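You operate a simulated robot arm through the tools that you are given. There is no shell and no other tool.

Carry out the task below with a simulated two-armed robot. There is one attempt and no reset: what you move stays moved.

## Task
Zero the gauge, then measure the cover in the stand.
Fine: COAT plunger on the slide's bare pad, then ZERO once; leave the reading on the screen and the slide back at LOAD.
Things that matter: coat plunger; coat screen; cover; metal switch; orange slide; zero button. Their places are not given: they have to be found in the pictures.

The check looks at the end state, three seconds after you hand in, the way a careful person would. Anything else that was tipped, shoved, dropped, spilled or broken makes it a failure. Lids that push on must go on centred and level and be pressed home; caps that screw on are set level and turned clockwise until they are tight.

## Robot
Two 7-joint arms with two-finger parallel grippers on one trunk that stands fixed in place. Base frame: the origin is at the foot of the trunk, x ahead of it, y to its left, z up. Readings come in mm, degrees, newtons and seconds.
The left shoulder is at [50, 158, 1183], the right one opposite. With the tool pointing down near the work surface each hand reaches from about 100 to 660 mm from the base axis, measured 20 degrees to its own side. Payload 3.91 kg a hand.
The TCP of each hand is the grasp point between the finger pads, 30 mm short of the fingertips. In the tool frame z runs along the fingers and y along their closing line. Largest opening 110 mm; finger width 20, thickness 10; the body of the gripper, 48 by 112 mm, starts 55 mm behind the TCP.
Orientation is that of the tool frame in the base frame, as a unit quaternion [x, y, z, w]. With the fingers straight down and closing along the base's y, the tool's x points along the base's -x, its y along +y and its z along -z.

## Interface
- The arms move only by the tool servo_tool. It takes "left_motion", "right_motion" or both (then of equal length, played together; a hand with none holds still); each is a list of rows, each a list of 3 entries, a list of its own where there are three numbers: the opening, from 0 (shut) to 1 (fully open), then the shift along the base's x, y, z in cm, then the turn, a rotation vector about the base's x, y, z in degrees. In form: [[jaw, [tx, ty, tz], [wx, wy, wz]], ...]. A call has 1 to 20 rows; each row shifts and turns the commanded pose from where the row before left it. A row lasts 0.2 s, in which the tool goes at most 50 mm and 8.6 degrees; a call with a longer step from one row to the next is refused whole, and so is a gripper value outside its range. Where a pose cannot be reached the arm comes as near as it can. A force on the tool above 90 N (or 10 N above the force at the start of the call, whichever is more), or a blocked arm, ends the call early, and 0.2 s more pass. Each finger travels about 153 mm/s and halts on what it meets, pressing with about 36 N; the grip force reading is that of the motor and also rises with nothing between the fingers. The clock runs only during rows and for 0.2 s after the last one: add rows that do not move to give the fingers time. It gives the time, the measured TCP pose, the force on the tool (base axes), the opening and the grip force at its end, in the units of the frame above (readings bear some noise), with the torque about the TCP (base axes, N m) and any sound that the robot's microphone picked up.
- Cameras (640 x 400 px; columns grow to the right, rows downward): "scene" is now at [133.4, 25.4, 1332.8]; the picture's right is [0.34, -0.94, 0.00], its down [-0.43, -0.16, -0.89] and it looks along [0.83, 0.30, -0.46] (base axes); focal length 214 px, centre (320, 200). "left" rides on the left gripper at [72, -17, -103] in its tool frame; the picture's right is [0.23, 0.97, 0.00], its down [-0.76, 0.18, -0.62] and it looks along [-0.61, 0.14, 0.78] (tool axes); focal length 222 px, centre (320, 200). "right" rides on the right gripper at [72, 17, -103] in its tool frame; the picture's right is [-0.23, 0.97, 0.00], its down [-0.76, -0.18, -0.62] and it looks along [-0.61, -0.14, 0.78] (tool axes); focal length 222 px, centre (320, 200).
- get_image(camera): a new picture of that camera. The clock stands still meanwhile.
- lift_body(by): slides the trunk up (or, below 0, down) by that many mm; the arms and the scene camera ride with it, the base frame stays. It gives what a move gives, with no picture.
- aim_head(pan, tilt): turns the head with the scene camera to pan (to the left, within 80 degrees either way) and tilt (down, from -29 to 69), counted from straight ahead of the robot. It gives what a move gives.
- point_at(camera, pixels): for up to 12 pixels [column, row] of the newest picture of that camera ("zoom" is the newest enlarged one), the place [x, y, z] in the base frame of the surface seen there, good to about 2 mm, but the place of the scene camera against the robot may be out by one fixed shift of up to 12 mm in any direction. The clock stands still meanwhile.
- inspect(camera, box): a new picture of the part [left, top, right, bottom] of that camera's present view, enlarged. The clock stands still meanwhile.
- sign_off(): hands the job in; it is judged then, once.

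Leave the grippers open and the arms clear of the work at the hand-in unless told otherwise.

The tools are called by a JSON object that holds its "name" and its "arguments". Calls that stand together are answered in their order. servo_tool: Moves the arms, as the interface text tells. Its arguments: {"type":"object","properties":{"left_motion":{"type":"array","items":{"type":"array"}},"right_motion":{"type":"array","items":{"type":"array"}}},"required":[]} The other tools are called the same way: lift_body (by) moves the trunk up or down; aim_head (pan, tilt) turns the head that bears the scene camera; get_image (camera) takes a picture; point_at (camera, pixels) gives the place of the surface under pixels of a picture; inspect (camera, box) takes an enlarged picture of a part of a camera's view; sign_off () hands the job in.

At the start:

```text
t: 0.0
left_position: [317.0, 295.1, 1211.0]
left_tool_rot: [0.0, 1.0, 0.0, 0.0]
left_contact_force: [0.2, -0.7, -0.6]
left_ft_torque: [-0.04, 0.0, 0.01]
left_width: 109.9
left_grasp_force: 0.0
right_position: [339.8, 36.1, 1278.0]
right_tool_rot: [0.001, 1.0, 0.001, 0.001]
right_contact_force: [-1.7, 0.5, 0.1]
right_ft_torque: [-0.01, 0.0, -0.01]
right_width: 110.0
right_grasp_force: 0.1
trunk travel left (down, up): [-425.0, 57.0]
head pan, tilt (commanded): [19.9, 27.5]
```

scene: 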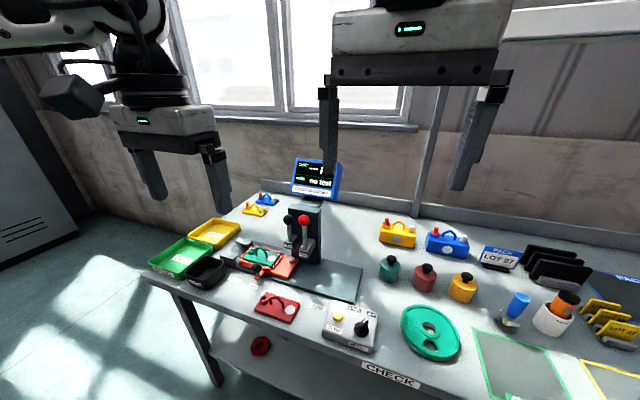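
right: 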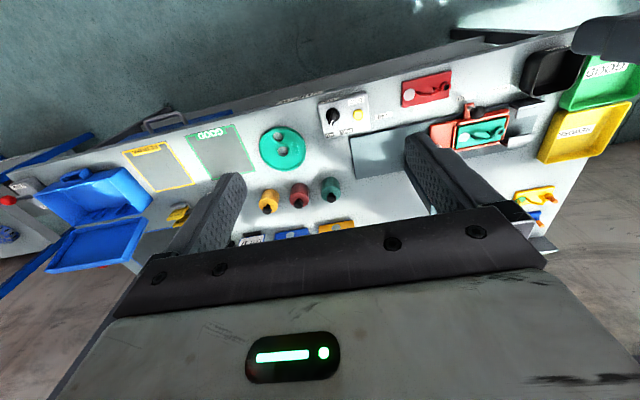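
left: 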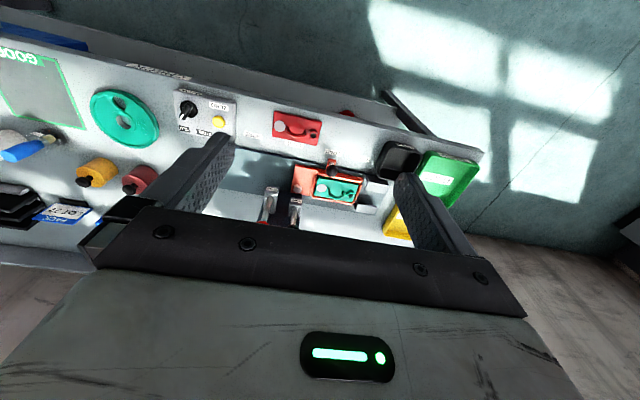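

I see a gauge stand with a screen (about pixel 315,178), two levers (black and red knobs), an orange slide holding a teal cover, and a control box with a yellow button and a black switch. I'll zoom in on these areas first.

{"name": "inspect", "arguments": {"camera": "scene", "box": [220, 140, 400, 300]}}

{"name": "inspect", "arguments": {"camera": "scene", "box": [280, 150, 350, 205]}}

{"name": "inspect", "arguments": {"camera": "scene", "box": [230, 270, 400, 370]}}

{"name": "inspect", "arguments": {"camera": "left", "box": [160, 80, 400, 230]}}

```text
2.50 times, centred on (310, 220) of scene
```

zoom: 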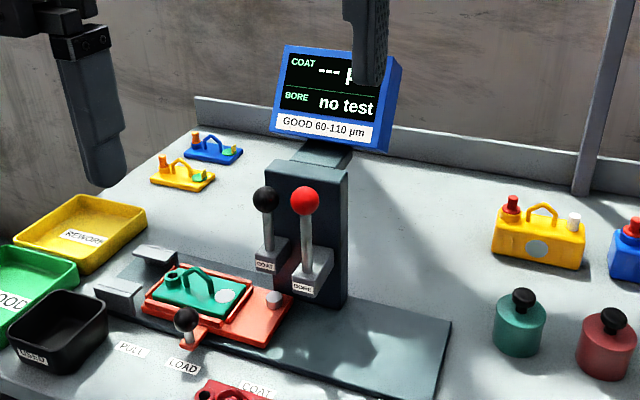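

```text
7.27 times, centred on (315, 178) of scene
```

zoom: 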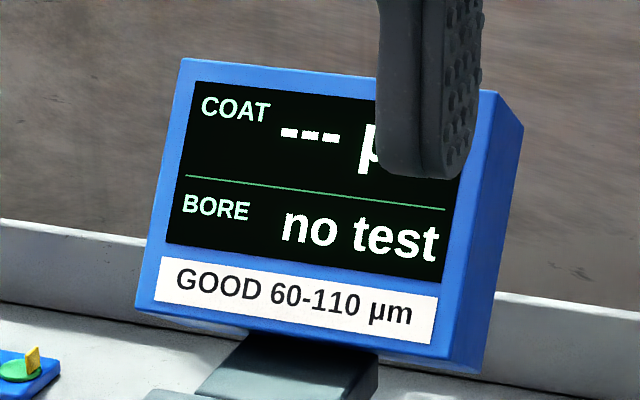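

```text
3.76 times, centred on (315, 320) of scene
```

zoom: 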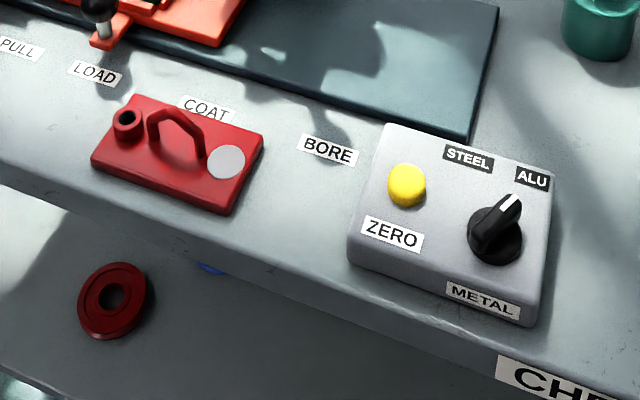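

```text
2.67 times, centred on (280, 155) of left
```

zoom: 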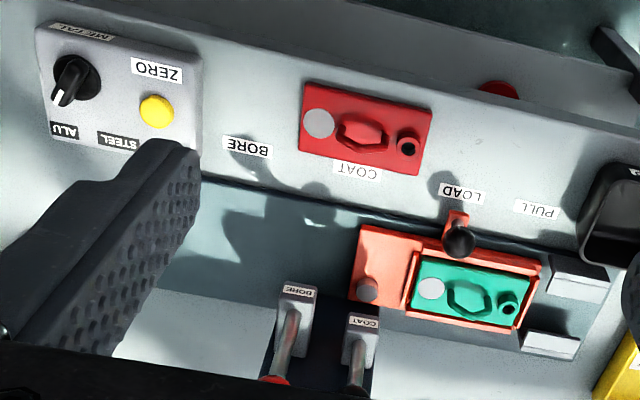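

The screen reads COAT "---" and BORE "no test". The metal switch pointer seems to point to ALU. I need to look for hints about which metal the cover is, so I'll look around with zooms of the rest of the bench.

{"name": "inspect", "arguments": {"camera": "scene", "box": [360, 200, 640, 375]}}

{"name": "inspect", "arguments": {"camera": "scene", "box": [230, 235, 310, 285]}}

{"name": "inspect", "arguments": {"camera": "scene", "box": [140, 180, 300, 290]}}

{"name": "inspect", "arguments": {"camera": "right", "box": [0, 60, 320, 260]}}

```text
2.29 times, centred on (500, 288) of scene
```

zoom: 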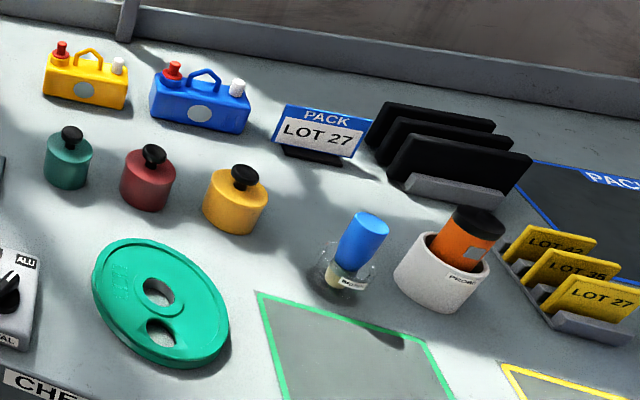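

```text
8.00 times, centred on (270, 260) of scene
```

zoom: 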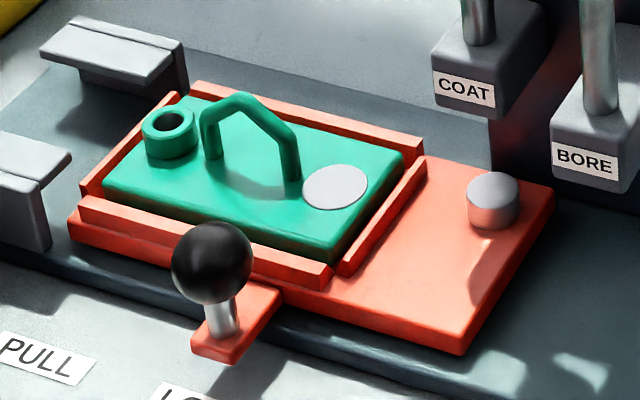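

```text
3.64 times, centred on (220, 235) of scene
```

zoom: 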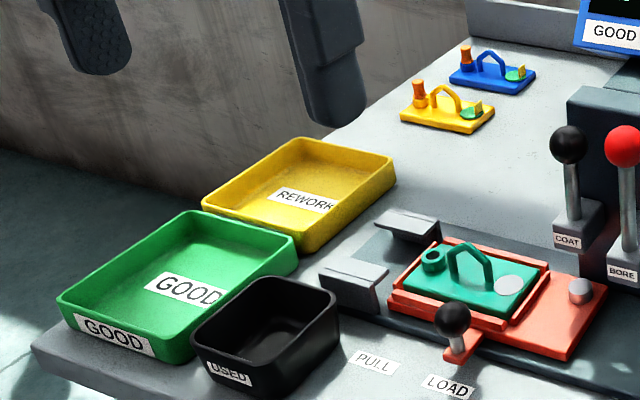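

```text
2.00 times, centred on (160, 160) of right
```

zoom: 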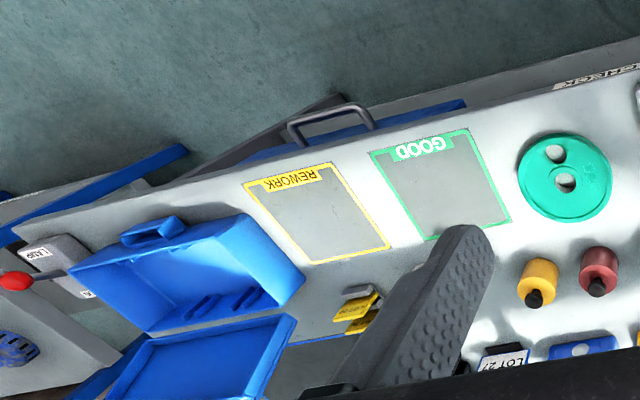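

I'll look closer at the teal disc's lettering and move the head to check the rest of the area for metal hints.

{"name": "inspect", "arguments": {"camera": "scene", "box": [390, 295, 470, 365]}}

{"name": "inspect", "arguments": {"camera": "right", "box": [240, 60, 480, 210]}}

{"name": "inspect", "arguments": {"camera": "scene", "box": [250, 285, 310, 325]}}

{"name": "inspect", "arguments": {"camera": "scene", "box": [370, 205, 480, 275]}}

```text
5.71 times, centred on (430, 330) of scene
```

zoom: 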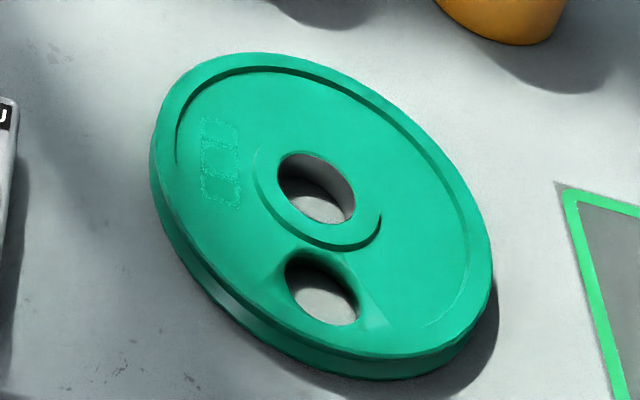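

```text
2.67 times, centred on (360, 135) of right
```

zoom: 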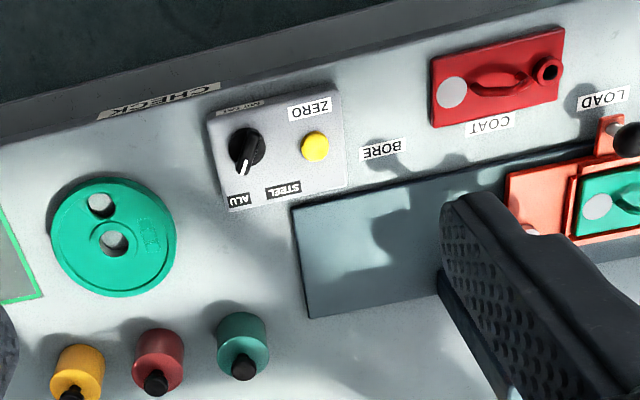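

```text
10.00 times, centred on (280, 305) of scene
```

zoom: 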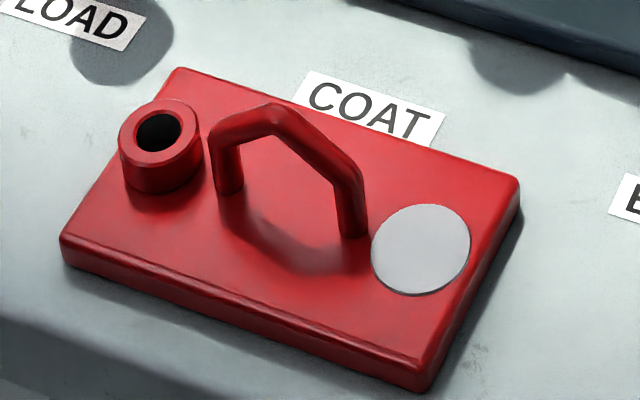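

```text
5.71 times, centred on (425, 240) of scene
```

zoom: 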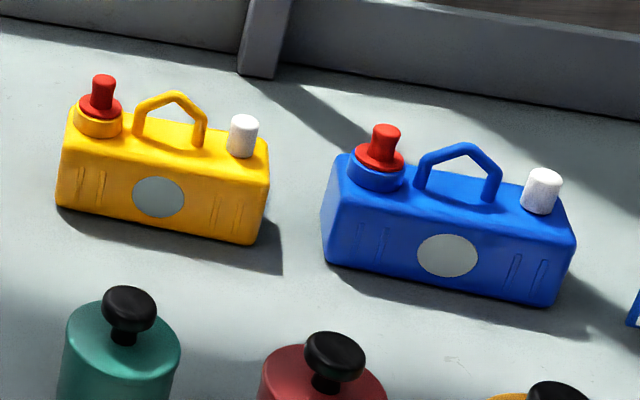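

Nothing here states the metal yet. I'll turn the head to the right and down to look at the rest of the room.

{"name": "aim_head", "arguments": {"pan": -30, "tilt": 40}}

{"name": "get_image", "arguments": {"camera": "scene"}}

{"name": "aim_head", "arguments": {"pan": 20, "tilt": 55}}

{"name": "get_image", "arguments": {"camera": "scene"}}

{"name": "aim_head", "arguments": {"pan": 65, "tilt": 30}}

{"name": "get_image", "arguments": {"camera": "scene"}}

```text
t: 1.2
left_position: [316.8, 295.3, 1212.2]
left_tool_rot: [-0.001, 1.0, 0.0, 0.0]
left_contact_force: [-0.7, 0.5, 0.6]
left_ft_torque: [0.01, 0.01, 0.03]
left_width: 109.9
left_grasp_force: 0.1
right_position: [339.6, 34.9, 1278.9]
right_tool_rot: [0.001, 1.0, 0.001, 0.002]
right_contact_force: [0.6, -0.1, 0.0]
right_ft_torque: [0.0, 0.0, 0.02]
right_width: 109.9
right_grasp_force: 0.0
trunk travel left (down, up): [-425.0, 57.0]
head pan, tilt (commanded): [-30.0, 40.0]
```

```text
taken
```

scene: 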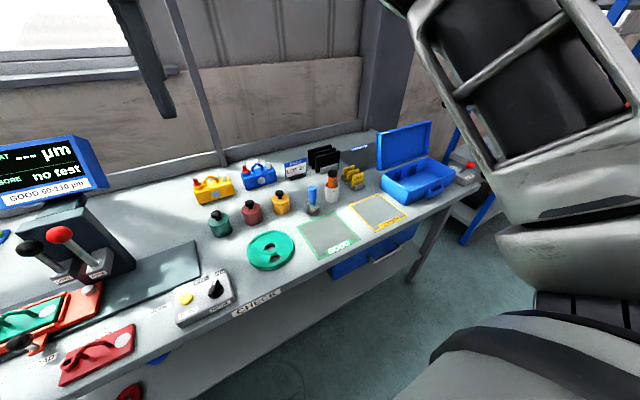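

```text
t: 2.4
left_position: [315.9, 296.0, 1211.0]
left_tool_rot: [0.0, 1.0, 0.0, 0.0]
left_contact_force: [-0.7, 0.5, 0.5]
left_ft_torque: [-0.01, -0.03, -0.01]
left_width: 110.1
left_grasp_force: 0.1
right_position: [339.2, 36.9, 1277.0]
right_tool_rot: [0.001, 1.0, 0.0, 0.002]
right_contact_force: [3.3, 6.3, -5.5]
right_ft_torque: [-0.82, -0.01, -0.49]
right_width: 110.1
right_grasp_force: 0.0
trunk travel left (down, up): [-425.0, 57.0]
head pan, tilt (commanded): [20.0, 55.0]
```

```text
taken
```

scene: 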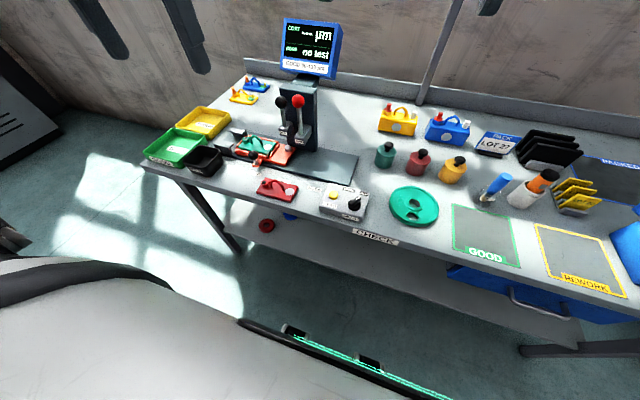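

```text
t: 3.5
left_position: [316.8, 295.8, 1212.1]
left_tool_rot: [0.0, 1.0, 0.0, 0.0]
left_contact_force: [0.2, 0.3, -1.2]
left_ft_torque: [-0.03, 0.02, -0.02]
left_width: 110.1
left_grasp_force: 0.0
right_position: [337.8, 36.8, 1278.1]
right_tool_rot: [0.001, 1.0, 0.001, 0.001]
right_contact_force: [0.2, 0.2, 0.1]
right_ft_torque: [0.0, -0.01, 0.01]
right_width: 110.1
right_grasp_force: 0.0
trunk travel left (down, up): [-425.0, 57.0]
head pan, tilt (commanded): [65.0, 30.0]
```

```text
taken
```

scene: 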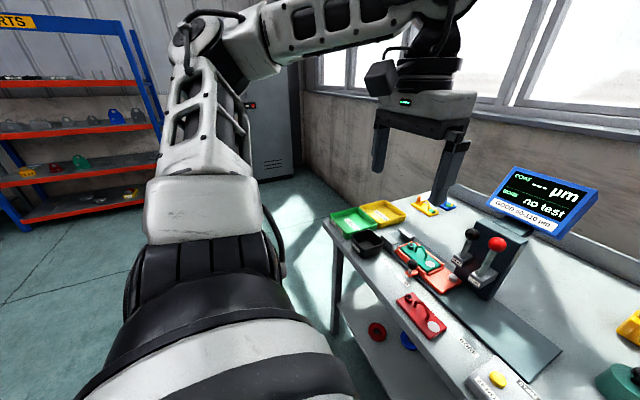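

The screen seems to have a small caption between COAT and the number; I'll zoom in on the screen and on the parts shelf at left.

{"name": "inspect", "arguments": {"camera": "scene", "box": [480, 160, 610, 245]}}

{"name": "inspect", "arguments": {"camera": "scene", "box": [0, 0, 200, 220]}}

{"name": "inspect", "arguments": {"camera": "scene", "box": [320, 200, 520, 360]}}

```text
4.71 times, centred on (545, 202) of scene
```

zoom: 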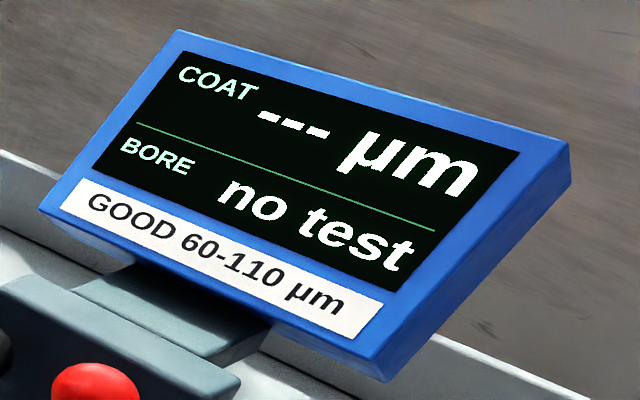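

```text
1.82 times, centred on (100, 110) of scene
```

zoom: 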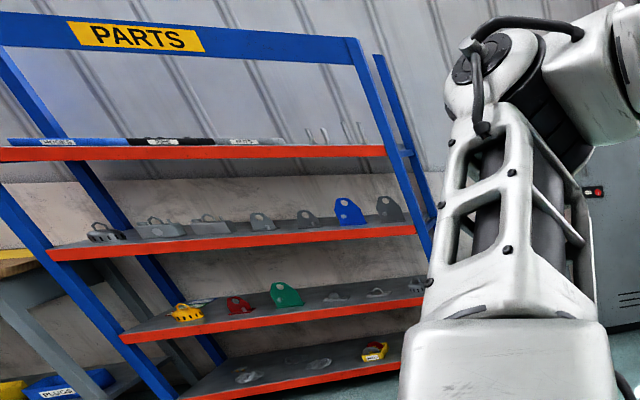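

```text
2.50 times, centred on (420, 280) of scene
```

zoom: 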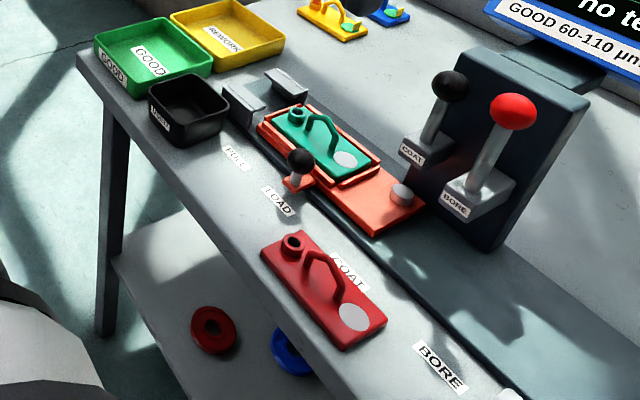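

No label found yet. I'll set the head to look at the stand and get positions of the key features.

{"name": "aim_head", "arguments": {"pan": 25, "tilt": 42}}

{"name": "get_image", "arguments": {"camera": "scene"}}

```text
t: 4.5
left_position: [315.6, 296.4, 1211.7]
left_tool_rot: [0.0, 1.0, 0.0, 0.0]
left_contact_force: [-0.4, -1.1, -0.5]
left_ft_torque: [0.02, 0.0, -0.02]
left_width: 109.9
left_grasp_force: 0.1
right_position: [339.5, 34.8, 1278.7]
right_tool_rot: [0.0, 1.0, 0.001, 0.001]
right_contact_force: [0.3, 0.2, -1.2]
right_ft_torque: [0.0, -0.01, 0.02]
right_width: 109.9
right_grasp_force: 0.1
trunk travel left (down, up): [-425.0, 57.0]
head pan, tilt (commanded): [25.0, 42.0]
```

```text
taken
```

scene: 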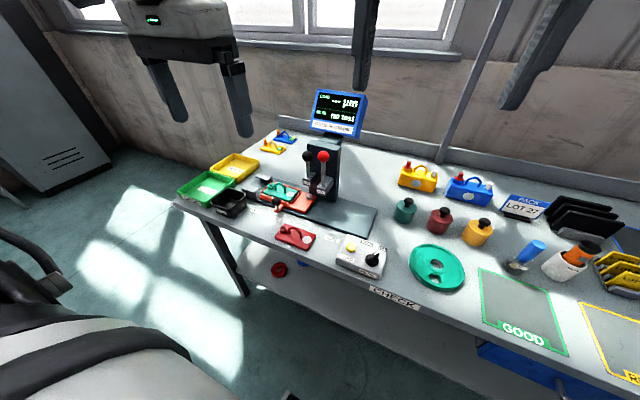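

Next I'll zoom on the stand and pick 3D points from the enlarged picture.

{"name": "inspect", "arguments": {"camera": "scene", "box": [240, 130, 400, 230]}}

```text
4.00 times, centred on (320, 180) of scene
```

zoom: 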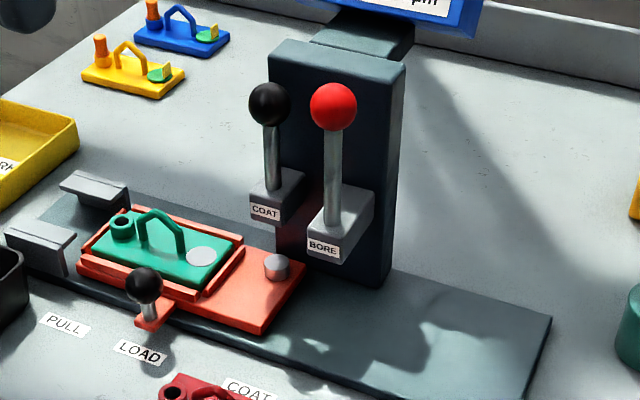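

I'll locate the COAT knob (269,104), COAT box, BORE knob (333,107), BORE box, bare pad (277,265), slide knob (144,284), labels PULL (65,325), LOAD (140,353), COAT (248,392), rail surface and coat pad on the cover (201,257).

{"name": "point_at", "arguments": {"camera": "zoom", "pixels": [[269, 100], [265, 212], [333, 104], [324, 249], [277, 262], [144, 280], [65, 325], [140, 353], [248, 390], [201, 257], [121, 222], [150, 310]]}}

{"name": "point_at", "arguments": {"camera": "zoom", "pixels": [[240, 318], [400, 370], [270, 150], [329, 180], [340, 70], [165, 215], [230, 290], [110, 185], [45, 240], [550, 320], [400, 275], [500, 200]]}}

```text
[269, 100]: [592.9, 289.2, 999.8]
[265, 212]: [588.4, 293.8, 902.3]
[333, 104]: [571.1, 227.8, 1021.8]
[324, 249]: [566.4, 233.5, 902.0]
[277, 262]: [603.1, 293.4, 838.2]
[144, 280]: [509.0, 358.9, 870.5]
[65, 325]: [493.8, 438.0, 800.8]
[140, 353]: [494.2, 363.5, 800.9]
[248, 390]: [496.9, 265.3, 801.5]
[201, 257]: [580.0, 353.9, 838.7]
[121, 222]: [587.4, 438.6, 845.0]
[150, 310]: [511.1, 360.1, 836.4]
```

```text
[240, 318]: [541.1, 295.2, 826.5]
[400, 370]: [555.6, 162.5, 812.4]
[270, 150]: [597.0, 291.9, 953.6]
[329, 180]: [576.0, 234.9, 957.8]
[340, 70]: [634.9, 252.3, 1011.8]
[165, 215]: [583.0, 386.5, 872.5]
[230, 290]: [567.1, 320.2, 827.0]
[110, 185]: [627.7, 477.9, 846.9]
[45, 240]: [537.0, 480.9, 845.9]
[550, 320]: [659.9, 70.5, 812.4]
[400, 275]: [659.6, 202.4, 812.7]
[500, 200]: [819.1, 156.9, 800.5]
```

The bench top is near z=800. I need finer geometry, so I'll zoom further into the plungers and slide.

{"name": "inspect", "arguments": {"camera": "scene", "box": [290, 145, 350, 200]}}

{"name": "point_at", "arguments": {"camera": "zoom", "pixels": [[320, 200], [100, 100], [500, 300]]}}

{"name": "inspect", "arguments": {"camera": "scene", "box": [250, 170, 320, 220]}}

```text
7.27 times, centred on (320, 172) of scene
```

zoom: 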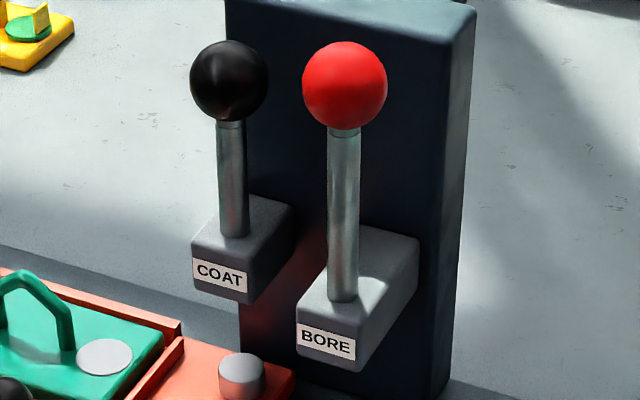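

```text
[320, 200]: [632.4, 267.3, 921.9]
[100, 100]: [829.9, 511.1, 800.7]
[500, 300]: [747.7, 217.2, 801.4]
```

```text
8.00 times, centred on (285, 195) of scene
```

zoom: 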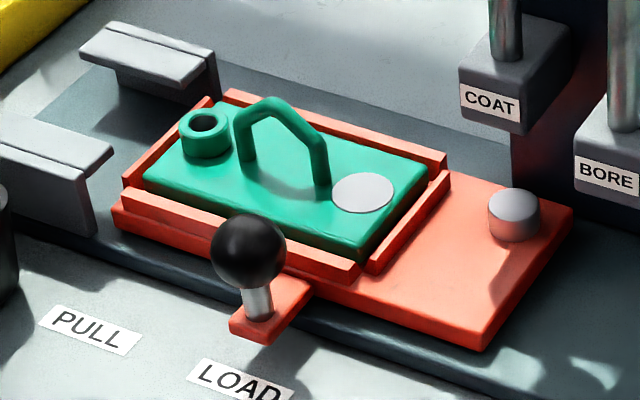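

{"name": "point_at", "arguments": {"camera": "zoom", "pixels": [[515, 203], [362, 193], [203, 122], [206, 140], [182, 142], [228, 142], [420, 160], [370, 250], [380, 225], [150, 175], [560, 205], [480, 345]]}}

{"name": "point_at", "arguments": {"camera": "zoom", "pixels": [[248, 240], [256, 305], [238, 325], [90, 330], [240, 382], [490, 103], [508, 40], [610, 177], [625, 100], [268, 115], [245, 150], [320, 180]]}}

```text
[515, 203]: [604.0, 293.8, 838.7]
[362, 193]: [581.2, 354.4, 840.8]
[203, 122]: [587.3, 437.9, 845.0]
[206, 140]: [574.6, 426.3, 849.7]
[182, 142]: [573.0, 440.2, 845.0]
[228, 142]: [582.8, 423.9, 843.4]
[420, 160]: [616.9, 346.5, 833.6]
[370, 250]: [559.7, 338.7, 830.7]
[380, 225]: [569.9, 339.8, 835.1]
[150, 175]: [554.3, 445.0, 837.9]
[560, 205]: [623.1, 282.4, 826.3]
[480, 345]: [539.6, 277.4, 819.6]
```

```text
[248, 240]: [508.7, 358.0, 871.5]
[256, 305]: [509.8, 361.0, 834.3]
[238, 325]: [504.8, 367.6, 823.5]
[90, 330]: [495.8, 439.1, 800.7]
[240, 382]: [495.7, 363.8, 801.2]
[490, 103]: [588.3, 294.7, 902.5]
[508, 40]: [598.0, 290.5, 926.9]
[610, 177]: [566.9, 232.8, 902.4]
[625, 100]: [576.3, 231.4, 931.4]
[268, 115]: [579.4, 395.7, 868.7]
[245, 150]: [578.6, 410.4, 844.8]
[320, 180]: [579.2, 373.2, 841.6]
```

The COAT rod axis comes out near (602,293) and the bare pad near (604,294), so at LOAD the bare pad seems to sit under the COAT plunger. I'll check the cover more closely with the left wrist camera.

{"name": "inspect", "arguments": {"camera": "left", "box": [280, 150, 400, 225]}}

{"name": "inspect", "arguments": {"camera": "left", "box": [160, 80, 250, 140]}}

{"name": "inspect", "arguments": {"camera": "left", "box": [80, 80, 170, 160]}}

```text
5.33 times, centred on (340, 188) of left
```

zoom: 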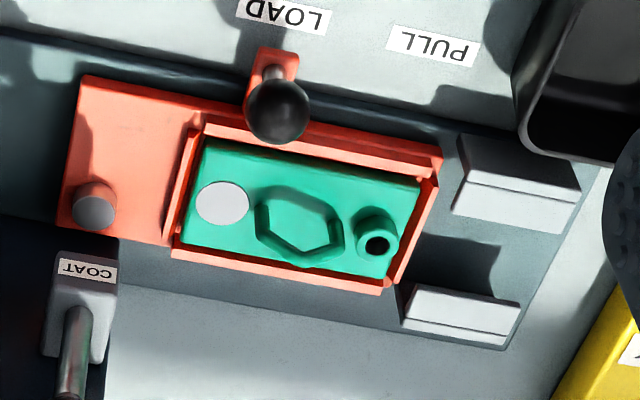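

```text
6.67 times, centred on (205, 110) of left
```

zoom: 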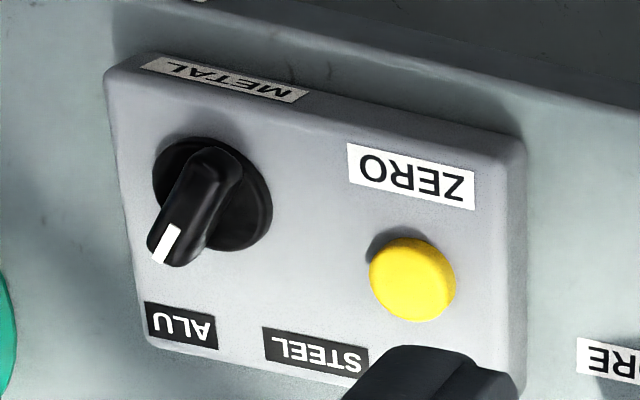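

```text
5.00 times, centred on (125, 120) of left
```

zoom: 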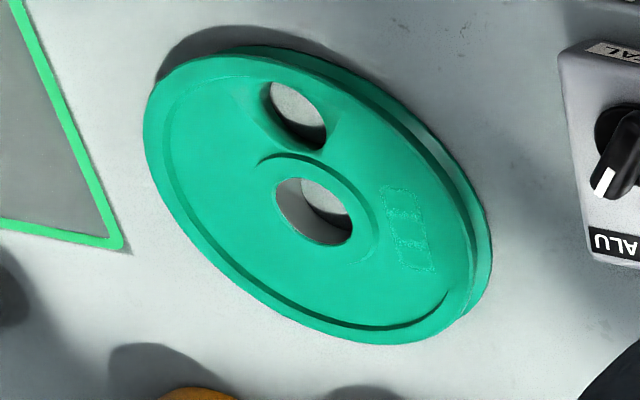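

The switch points to ALU at present. Now I'll get positions of the control box features from the scene camera.

{"name": "inspect", "arguments": {"camera": "scene", "box": [260, 215, 400, 305]}}

```text
4.44 times, centred on (330, 260) of scene
```

zoom: 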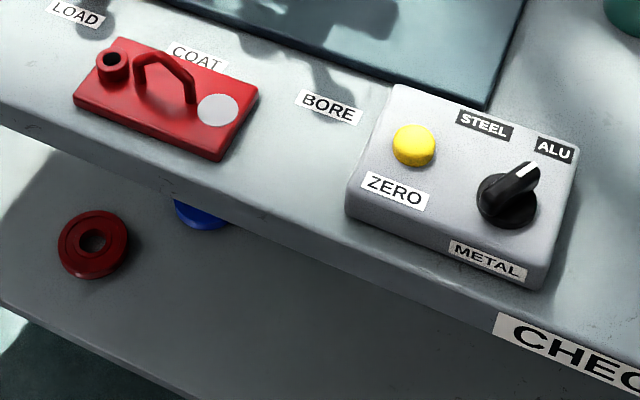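

{"name": "point_at", "arguments": {"camera": "zoom", "pixels": [[413, 140], [510, 195], [527, 170], [497, 208], [484, 125], [556, 150], [76, 15], [200, 55], [328, 106], [440, 210], [218, 108], [110, 60]]}}

{"name": "point_at", "arguments": {"camera": "zoom", "pixels": [[420, 110], [395, 190], [520, 260], [560, 180], [165, 60], [80, 100], [215, 155], [90, 235], [30, 180], [480, 330], [300, 250], [510, 215]]}}

```text
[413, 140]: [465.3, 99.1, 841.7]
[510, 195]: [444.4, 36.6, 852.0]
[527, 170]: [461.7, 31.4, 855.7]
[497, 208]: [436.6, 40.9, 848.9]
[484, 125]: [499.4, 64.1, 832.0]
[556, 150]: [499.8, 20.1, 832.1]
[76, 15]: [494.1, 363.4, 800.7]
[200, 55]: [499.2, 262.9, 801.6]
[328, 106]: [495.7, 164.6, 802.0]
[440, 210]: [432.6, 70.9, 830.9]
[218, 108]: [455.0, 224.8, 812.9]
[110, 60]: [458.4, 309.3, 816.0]
```

```text
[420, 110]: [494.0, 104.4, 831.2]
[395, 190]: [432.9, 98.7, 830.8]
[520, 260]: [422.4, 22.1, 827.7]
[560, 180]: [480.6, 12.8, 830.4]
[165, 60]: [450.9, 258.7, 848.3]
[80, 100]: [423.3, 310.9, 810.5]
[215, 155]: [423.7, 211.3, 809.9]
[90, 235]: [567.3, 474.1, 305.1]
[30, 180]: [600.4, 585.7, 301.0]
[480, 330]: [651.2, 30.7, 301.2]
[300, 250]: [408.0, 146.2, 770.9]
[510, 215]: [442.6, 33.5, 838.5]
```

Labels: PULL y≈438, LOAD y≈363, COAT y≈263, BORE y≈165; ZERO button top ≈ (465,99,842); switch ≈ (443,36,850). I need to see under the COAT/BORE boxes, so I'll lower the trunk 150 mm and tilt the left hand to look forward.

{"name": "lift_body", "arguments": {"by": -150}}

{"name": "servo_tool", "arguments": {"left_motion": [[1, [0, 2, 0], [0, -8, 0]], [1, [0, 2, 0], [0, -8, 0]], [1, [0, 2, 0], [0, -8, 0]], [1, [0, 2, 0], [0, -8, 0]], [1, [0, 2, -2], [0, -8, 0]], [1, [0, 0, -2], [0, 0, 0]], [1, [0, 0, -2], [0, 0, 0]]]}}

{"name": "get_image", "arguments": {"camera": "left"}}

```text
t: 6.3
left_position: [316.9, 295.8, 1062.2]
left_tool_rot: [0.001, 1.0, 0.0, 0.001]
left_contact_force: [0.5, 0.1, -0.9]
left_ft_torque: [0.01, 0.01, 0.01]
left_width: 109.9
left_grasp_force: 0.0
right_position: [338.8, 35.3, 1128.2]
right_tool_rot: [0.0, 1.0, 0.001, 0.0]
right_contact_force: [0.4, 0.0, -0.1]
right_ft_torque: [0.0, 0.01, 0.0]
right_width: 110.1
right_grasp_force: 0.1
trunk travel left (down, up): [-275.0, 207.0]
head pan, tilt (commanded): [25.0, 42.0]
```

```text
t: 7.9
left_position: [317.5, 396.4, 1001.7]
left_tool_rot: [0.0, 0.939, 0.0, 0.343]
left_contact_force: [-0.4, -0.2, 0.5]
left_ft_torque: [-0.01, -0.01, 0.02]
left_width: 109.9
left_grasp_force: 0.0
right_position: [339.9, 35.2, 1129.0]
right_tool_rot: [0.001, 1.0, 0.001, 0.001]
right_contact_force: [-0.4, -0.2, 0.6]
right_ft_torque: [0.03, 0.02, -0.01]
right_width: 109.6
right_grasp_force: 0.1
trunk travel left (down, up): [-275.0, 207.0]
head pan, tilt (commanded): [25.0, 42.0]
```

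```text
taken
```

left: 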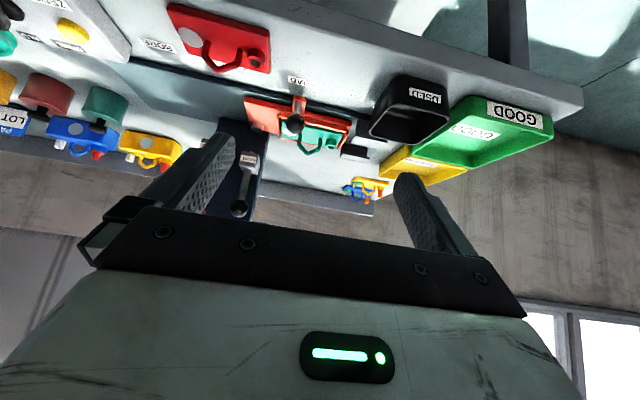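

The view is upside down: the stand column is near pixel (240,170). I'll zoom there.

{"name": "inspect", "arguments": {"camera": "left", "box": [200, 80, 380, 220]}}

```text
2.86 times, centred on (290, 150) of left
```

zoom: 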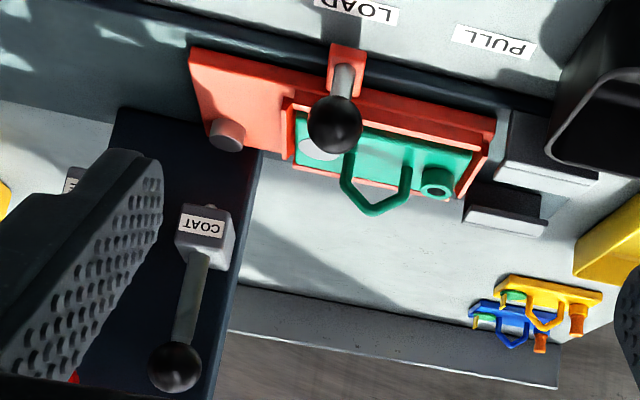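

I want a lower, straighter view of the space beneath the COAT box, between the open fingers. I'll move the left hand to y≈255 and down 100 mm (still in front of the bench).

{"name": "servo_tool", "arguments": {"left_motion": [[1, [0, -4, 0], [0, 0, 0]], [1, [0, -4, 0], [0, 0, 0]], [1, [0, -4, -2], [0, 0, 0]], [1, [0, -2.5, -4], [0, 0, 0]], [1, [0, 0, -4], [0, 0, 0]], [1, [0, 0, -2], [0, -5, 0]], [1, [0, 0, 0], [0, 0, 0]]]}}

{"name": "get_image", "arguments": {"camera": "left"}}

```text
t: 9.5
left_position: [396.8, 278.2, 916.6]
left_tool_rot: [0.0, 0.924, -0.001, 0.383]
left_contact_force: [0.2, -0.5, 0.0]
left_ft_torque: [-0.03, 0.01, 0.0]
left_width: 109.9
left_grasp_force: 0.1
left hand out of reach, approached as far as the arm can: row 2, 3, 4, 5, 6
right_position: [341.0, 35.4, 1128.2]
right_tool_rot: [0.001, 1.0, 0.001, 0.001]
right_contact_force: [0.1, -0.8, 0.3]
right_ft_torque: [-0.02, -0.02, 0.03]
right_width: 109.7
right_grasp_force: 0.1
trunk travel left (down, up): [-275.0, 207.0]
head pan, tilt (commanded): [25.0, 42.0]
```

```text
taken
```

left: 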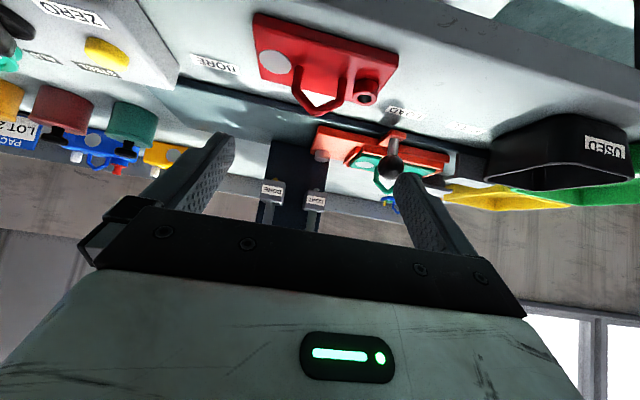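

The arm was limited close-in and ended at (397,278,917), but the view is useful. I'll zoom on the plunger area around (290,180).

{"name": "inspect", "arguments": {"camera": "left", "box": [230, 120, 350, 220]}}

```text
4.00 times, centred on (290, 170) of left
```

zoom: 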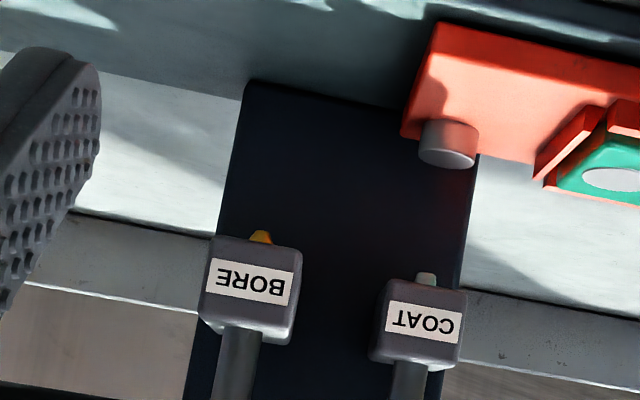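

Both tips are visible: BORE tip at zoom (261,237), COAT tip at (426,279). I'll get their places and the pads' with this camera.

{"name": "point_at", "arguments": {"camera": "zoom", "pixels": [[261, 237], [426, 279], [447, 155], [447, 130], [615, 180], [430, 325], [260, 285], [412, 375], [240, 370], [460, 185], [425, 292], [400, 300]]}}

```text
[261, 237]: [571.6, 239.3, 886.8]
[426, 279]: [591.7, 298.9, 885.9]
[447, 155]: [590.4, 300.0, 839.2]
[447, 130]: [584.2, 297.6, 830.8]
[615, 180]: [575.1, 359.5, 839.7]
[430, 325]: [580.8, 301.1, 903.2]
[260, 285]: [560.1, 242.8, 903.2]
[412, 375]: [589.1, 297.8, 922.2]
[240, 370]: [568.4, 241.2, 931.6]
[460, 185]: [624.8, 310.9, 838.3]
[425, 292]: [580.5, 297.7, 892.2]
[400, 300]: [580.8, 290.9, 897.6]
```

From the wrist camera, the COAT tip axis is about (594,300) with tip at z≈886, and the bare pad is directly below (z≈839). The scene camera is therefore off by about (+7,−7,0). At LOAD the bare pad is under the COAT plunger. I'll raise the trunk back up 150 mm and bring the left hand upright with closed fingers.

{"name": "lift_body", "arguments": {"by": 150}}

{"name": "servo_tool", "arguments": {"left_motion": [[1, [0, 0, 1], [0, 8, 0]], [0.5, [0, 0, 1], [0, 8, 0]], [0, [0, 0, 1], [0, 8, 0]], [0, [0, 0, 1], [0, 8, 0]], [0, [0, 0, 0], [0, 8, 0]], [0, [0, 0, 0], [0, 5, 0]], [0, [0, 0, 0], [0, 0, 0]]]}}

{"name": "get_image", "arguments": {"camera": "left"}}

{"name": "get_image", "arguments": {"camera": "scene"}}

```text
t: 11.2
left_position: [396.8, 278.6, 1067.0]
left_tool_rot: [-0.001, 0.924, 0.0, 0.383]
left_contact_force: [0.2, 0.5, 0.1]
left_ft_torque: [0.04, 0.02, 0.03]
left_width: 110.0
left_grasp_force: 0.0
right_position: [338.7, 35.9, 1279.2]
right_tool_rot: [0.001, 1.0, 0.001, -0.001]
right_contact_force: [-0.6, 0.5, 0.6]
right_ft_torque: [-0.01, 0.0, -0.01]
right_width: 110.0
right_grasp_force: 0.0
trunk travel left (down, up): [-425.0, 57.0]
head pan, tilt (commanded): [25.0, 42.0]
```

```text
t: 12.8
left_position: [397.0, 276.9, 1108.0]
left_tool_rot: [0.001, 1.0, 0.0, -0.001]
left_contact_force: [-0.2, -0.2, -0.2]
left_ft_torque: [0.01, -0.01, 0.01]
left_width: 0.2
left_grasp_force: 35.7
right_position: [340.6, 36.3, 1277.4]
right_tool_rot: [0.001, 1.0, 0.001, 0.002]
right_contact_force: [0.1, 0.0, 0.8]
right_ft_torque: [-0.01, 0.0, -0.02]
right_width: 109.9
right_grasp_force: 0.0
trunk travel left (down, up): [-425.0, 57.0]
head pan, tilt (commanded): [25.0, 42.0]
```

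```text
taken
```

left: 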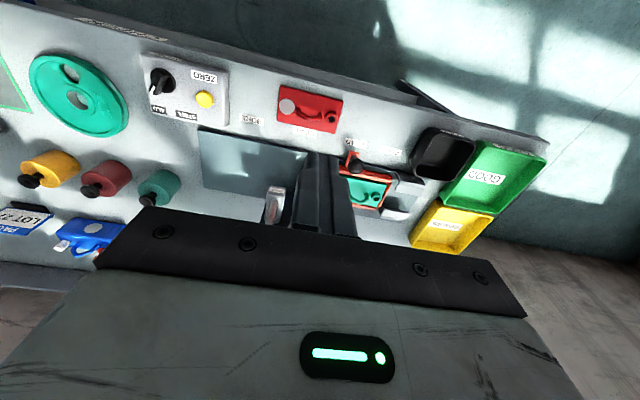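

```text
taken
```

scene: 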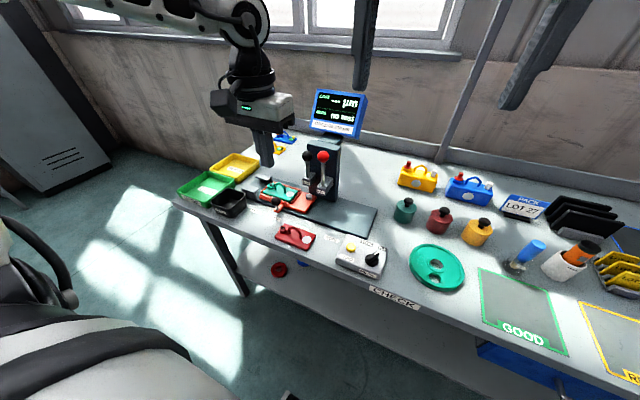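

With the left camera unobstructed over the box I'll get true places for the button, switch, slide knob and labels.

{"name": "inspect", "arguments": {"camera": "left", "box": [140, 50, 420, 225]}}

```text
2.29 times, centred on (280, 138) of left
```

zoom: 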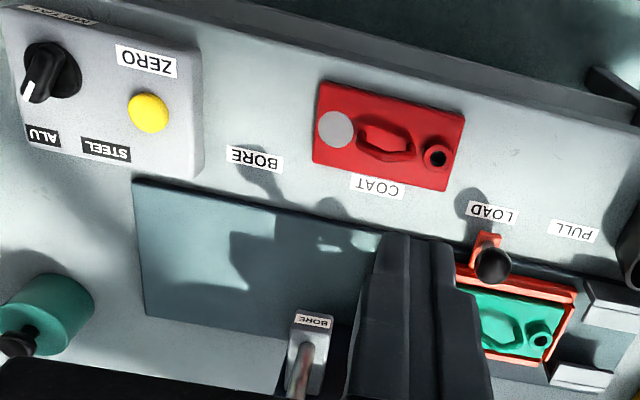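

{"name": "point_at", "arguments": {"camera": "zoom", "pixels": [[149, 112], [45, 72], [38, 93], [45, 135], [106, 149], [255, 159], [378, 186], [492, 211], [574, 230], [493, 263], [487, 240], [313, 322]]}}

{"name": "point_at", "arguments": {"camera": "zoom", "pixels": [[30, 85], [55, 60], [60, 90], [540, 340], [500, 310], [336, 130], [435, 157], [200, 130], [110, 95], [600, 300], [580, 375], [320, 345]]}}

```text
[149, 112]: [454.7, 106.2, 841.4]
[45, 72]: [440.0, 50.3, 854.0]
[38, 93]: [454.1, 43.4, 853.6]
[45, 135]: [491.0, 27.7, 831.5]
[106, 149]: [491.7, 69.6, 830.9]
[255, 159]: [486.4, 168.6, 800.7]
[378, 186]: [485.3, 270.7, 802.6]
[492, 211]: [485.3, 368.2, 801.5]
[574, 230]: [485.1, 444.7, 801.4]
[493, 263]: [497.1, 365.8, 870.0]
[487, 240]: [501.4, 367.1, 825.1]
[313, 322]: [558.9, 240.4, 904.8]
```

```text
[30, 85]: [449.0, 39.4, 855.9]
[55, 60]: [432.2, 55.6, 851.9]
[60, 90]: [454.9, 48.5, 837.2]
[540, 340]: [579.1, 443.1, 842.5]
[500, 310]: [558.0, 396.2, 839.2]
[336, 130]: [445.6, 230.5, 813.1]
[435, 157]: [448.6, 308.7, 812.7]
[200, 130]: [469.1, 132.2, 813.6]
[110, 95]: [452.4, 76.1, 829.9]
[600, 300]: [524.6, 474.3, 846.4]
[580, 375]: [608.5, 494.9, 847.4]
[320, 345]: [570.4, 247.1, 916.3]
```

I'll check the screen's position and the COAT knob in the scene view so I keep the hand clear of them.

{"name": "inspect", "arguments": {"camera": "scene", "box": [280, 80, 390, 180]}}

{"name": "point_at", "arguments": {"camera": "scene", "pixels": [[317, 94], [364, 99], [312, 126], [353, 133], [340, 115], [368, 110], [330, 142], [306, 155], [306, 157], [323, 155]]}}

```text
4.00 times, centred on (335, 130) of scene
```

zoom: 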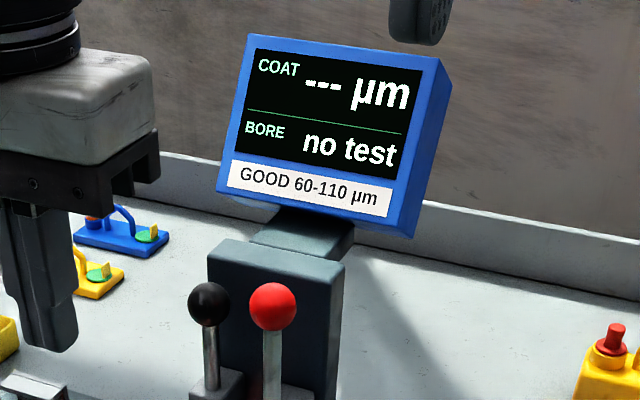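

```text
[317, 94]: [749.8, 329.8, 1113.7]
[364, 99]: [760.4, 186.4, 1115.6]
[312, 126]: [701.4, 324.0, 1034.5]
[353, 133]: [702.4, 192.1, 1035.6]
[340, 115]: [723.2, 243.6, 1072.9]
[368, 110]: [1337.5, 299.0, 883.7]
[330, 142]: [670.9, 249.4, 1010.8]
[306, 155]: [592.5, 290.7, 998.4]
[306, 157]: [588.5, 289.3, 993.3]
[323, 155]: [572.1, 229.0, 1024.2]
```

The screen's front lower edge is at x≈695, so the hand at x≈595 stays clear. I'll move the closed left hand at z≈1108 to above the COAT knob (595,301) and look.

{"name": "servo_tool", "arguments": {"left_motion": [[0, [3.96, 0.48, 0], [0, 0, 0]], [0, [3.96, 0.48, 0], [0, 0, 0]], [0, [3.96, 0.48, 0], [0, 0, 0]], [0, [3.96, 0.48, 0], [0, 0, 0]], [0, [3.96, 0.48, 0], [0, 0, 0]], [0, [0, 0, 0], [0, 0, 0]], [0, [0, 0, 0], [0, 0, 0]]]}}

{"name": "get_image", "arguments": {"camera": "left"}}

{"name": "get_image", "arguments": {"camera": "scene"}}

```text
t: 14.4
left_position: [571.5, 304.8, 1107.0]
left_tool_rot: [-0.001, 1.0, -0.001, 0.001]
left_contact_force: [0.6, 0.5, 0.7]
left_ft_torque: [0.02, -0.03, 0.02]
left_width: 0.0
left_grasp_force: 36.1
left hand out of reach, approached as far as the arm can: row 5
right_position: [338.5, 35.9, 1278.8]
right_tool_rot: [0.001, 1.0, 0.001, 0.001]
right_contact_force: [0.4, 0.4, 0.6]
right_ft_torque: [0.01, 0.02, 0.0]
right_width: 110.1
right_grasp_force: 0.0
trunk travel left (down, up): [-425.0, 57.0]
head pan, tilt (commanded): [25.0, 42.0]
```

```text
taken
```

left: 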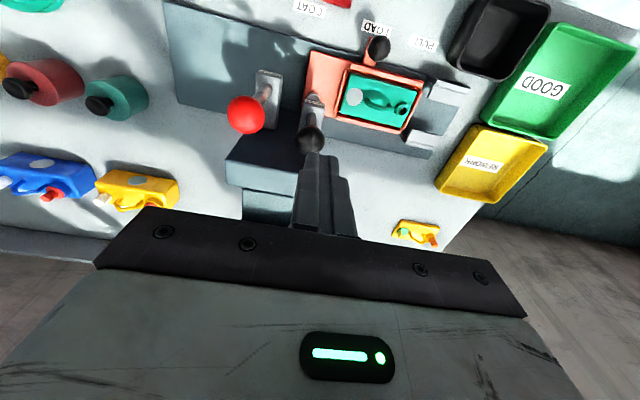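

```text
taken
```

scene: 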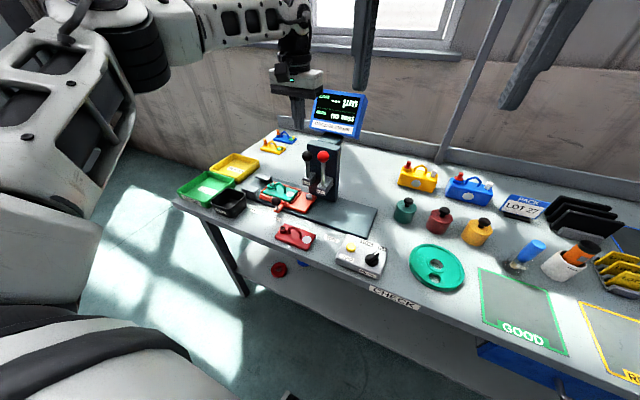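

Vertical reach ended at x≈571. The COAT knob shows at left pixel (311,140). I'll measure it with this camera.

{"name": "inspect", "arguments": {"camera": "left", "box": [230, 60, 430, 190]}}

{"name": "point_at", "arguments": {"camera": "left", "pixels": [[311, 137], [313, 112], [315, 99], [246, 113], [264, 95], [378, 48], [356, 97], [400, 107], [375, 98]]}}

```text
3.08 times, centred on (330, 125) of left
```

zoom: 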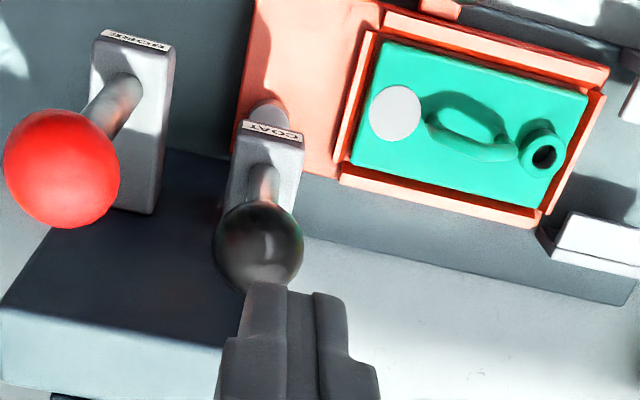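

```text
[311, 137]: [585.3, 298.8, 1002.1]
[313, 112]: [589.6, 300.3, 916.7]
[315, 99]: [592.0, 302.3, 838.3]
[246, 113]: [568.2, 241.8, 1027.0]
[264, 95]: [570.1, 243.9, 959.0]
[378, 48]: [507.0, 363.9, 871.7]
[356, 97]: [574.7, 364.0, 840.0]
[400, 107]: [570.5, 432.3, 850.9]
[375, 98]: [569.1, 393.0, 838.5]
```

COAT knob center ≈ (593.5,299.5,988.5), radius ≈15. I'll tilt the left hand 12° forward for reach and hover the closed fingertips just above the knob: TCP ≈ (585,301,1048).

{"name": "servo_tool", "arguments": {"left_motion": [[0, [0.6, -0.2, -1.0], [0, -6, 0]], [0, [0.7, -0.2, -1.5], [0, -6, 0]], [0, [0, 0, -1.7], [0, 0, 0]], [0, [0, 0, -1.7], [0, 0, 0]], [0, [0, 0, 0], [0, 0, 0]], [0, [0, 0, 0], [0, 0, 0]]]}}

{"name": "get_image", "arguments": {"camera": "left"}}

{"name": "inspect", "arguments": {"camera": "scene", "box": [240, 80, 400, 220]}}

```text
t: 15.8
left_position: [585.5, 300.1, 1048.3]
left_tool_rot: [0.001, 0.995, 0.0, 0.104]
left_contact_force: [-0.6, 1.2, -0.5]
left_ft_torque: [0.0, 0.01, -0.01]
left_width: 0.0
left_grasp_force: 35.7
right_position: [340.2, 34.9, 1278.0]
right_tool_rot: [0.0, 1.0, 0.0, 0.001]
right_contact_force: [0.6, -0.3, 0.4]
right_ft_torque: [0.01, 0.01, -0.03]
right_width: 110.2
right_grasp_force: 0.1
trunk travel left (down, up): [-425.0, 57.0]
head pan, tilt (commanded): [25.0, 42.0]
```

```text
taken
```

left: 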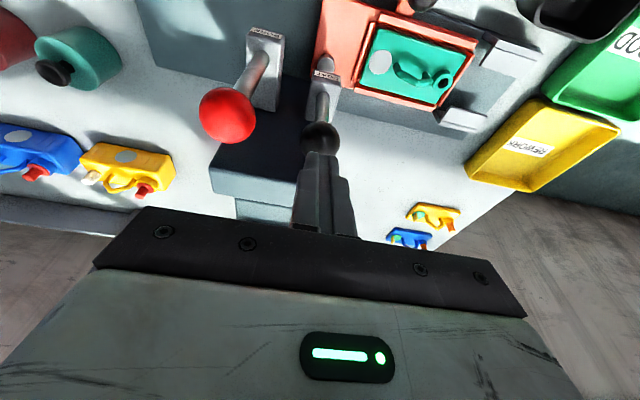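

```text
2.86 times, centred on (320, 150) of scene
```

zoom: 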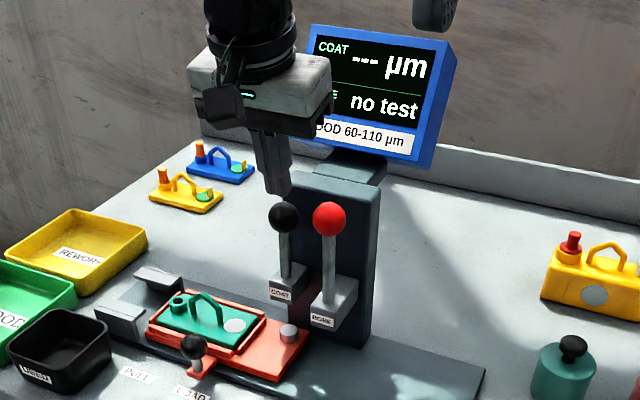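

Fingertips are right above the COAT knob. I'll descend gently about 30 mm and read the force.

{"name": "servo_tool", "arguments": {"left_motion": [[0, [0, 0, -1], [0, 0, 0]], [0, [0, 0, -0.7], [0, 0, 0]], [0, [0, 0, -0.7], [0, 0, 0]], [0, [0, 0, -0.6], [0, 0, 0]]]}}

{"name": "inspect", "arguments": {"camera": "scene", "box": [240, 80, 400, 220]}}

```text
t: 16.9
left_position: [584.3, 299.3, 1018.5]
left_tool_rot: [-0.001, 0.994, -0.002, 0.105]
left_contact_force: [-1.2, 0.1, 1.9]
left_ft_torque: [0.01, 0.0, 0.03]
left_width: 0.0
left_grasp_force: 35.7
right_position: [339.2, 36.2, 1279.5]
right_tool_rot: [0.001, 1.0, 0.0, 0.001]
right_contact_force: [-0.4, 0.4, -0.5]
right_ft_torque: [0.0, 0.0, 0.0]
right_width: 110.1
right_grasp_force: 0.1
trunk travel left (down, up): [-425.0, 57.0]
head pan, tilt (commanded): [25.0, 42.0]
```

```text
2.86 times, centred on (320, 150) of scene
```

zoom: 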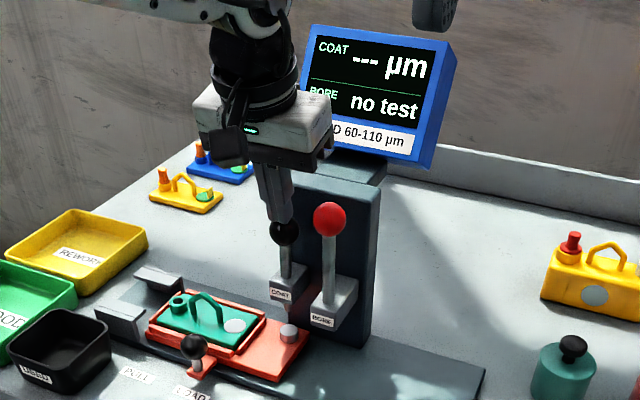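

The knob is going down with only ~2 N. I'll continue to near the pad, then in small steps.

{"name": "servo_tool", "arguments": {"left_motion": [[0, [0, 0, -0.8], [0, 0, 0]], [0, [0, 0, -0.8], [0, 0, 0]], [0, [0, 0, -0.6], [0, 0, 0]], [0, [0, 0, -0.4], [0, 0, 0]], [0, [0, 0, -0.3], [0, 0, 0]]]}}

{"name": "inspect", "arguments": {"camera": "scene", "box": [240, 80, 400, 220]}}

```text
t: 18.1
left_position: [585.1, 299.4, 989.0]
left_tool_rot: [-0.001, 0.994, 0.001, 0.105]
left_contact_force: [1.0, 0.5, 4.4]
left_ft_torque: [0.02, -0.07, 0.0]
left_width: 0.2
left_grasp_force: 35.5
right_position: [339.3, 35.5, 1278.8]
right_tool_rot: [0.0, 1.0, 0.001, 0.0]
right_contact_force: [0.2, 0.2, -0.7]
right_ft_torque: [0.04, -0.01, 0.01]
right_width: 109.9
right_grasp_force: 0.1
trunk travel left (down, up): [-425.0, 57.0]
head pan, tilt (commanded): [25.0, 42.0]
```

```text
2.86 times, centred on (320, 150) of scene
```

zoom: 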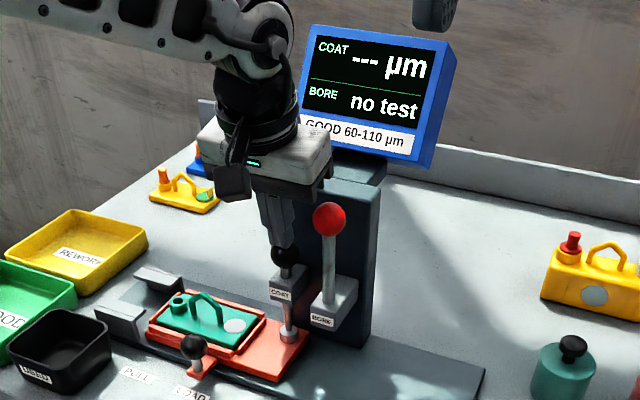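

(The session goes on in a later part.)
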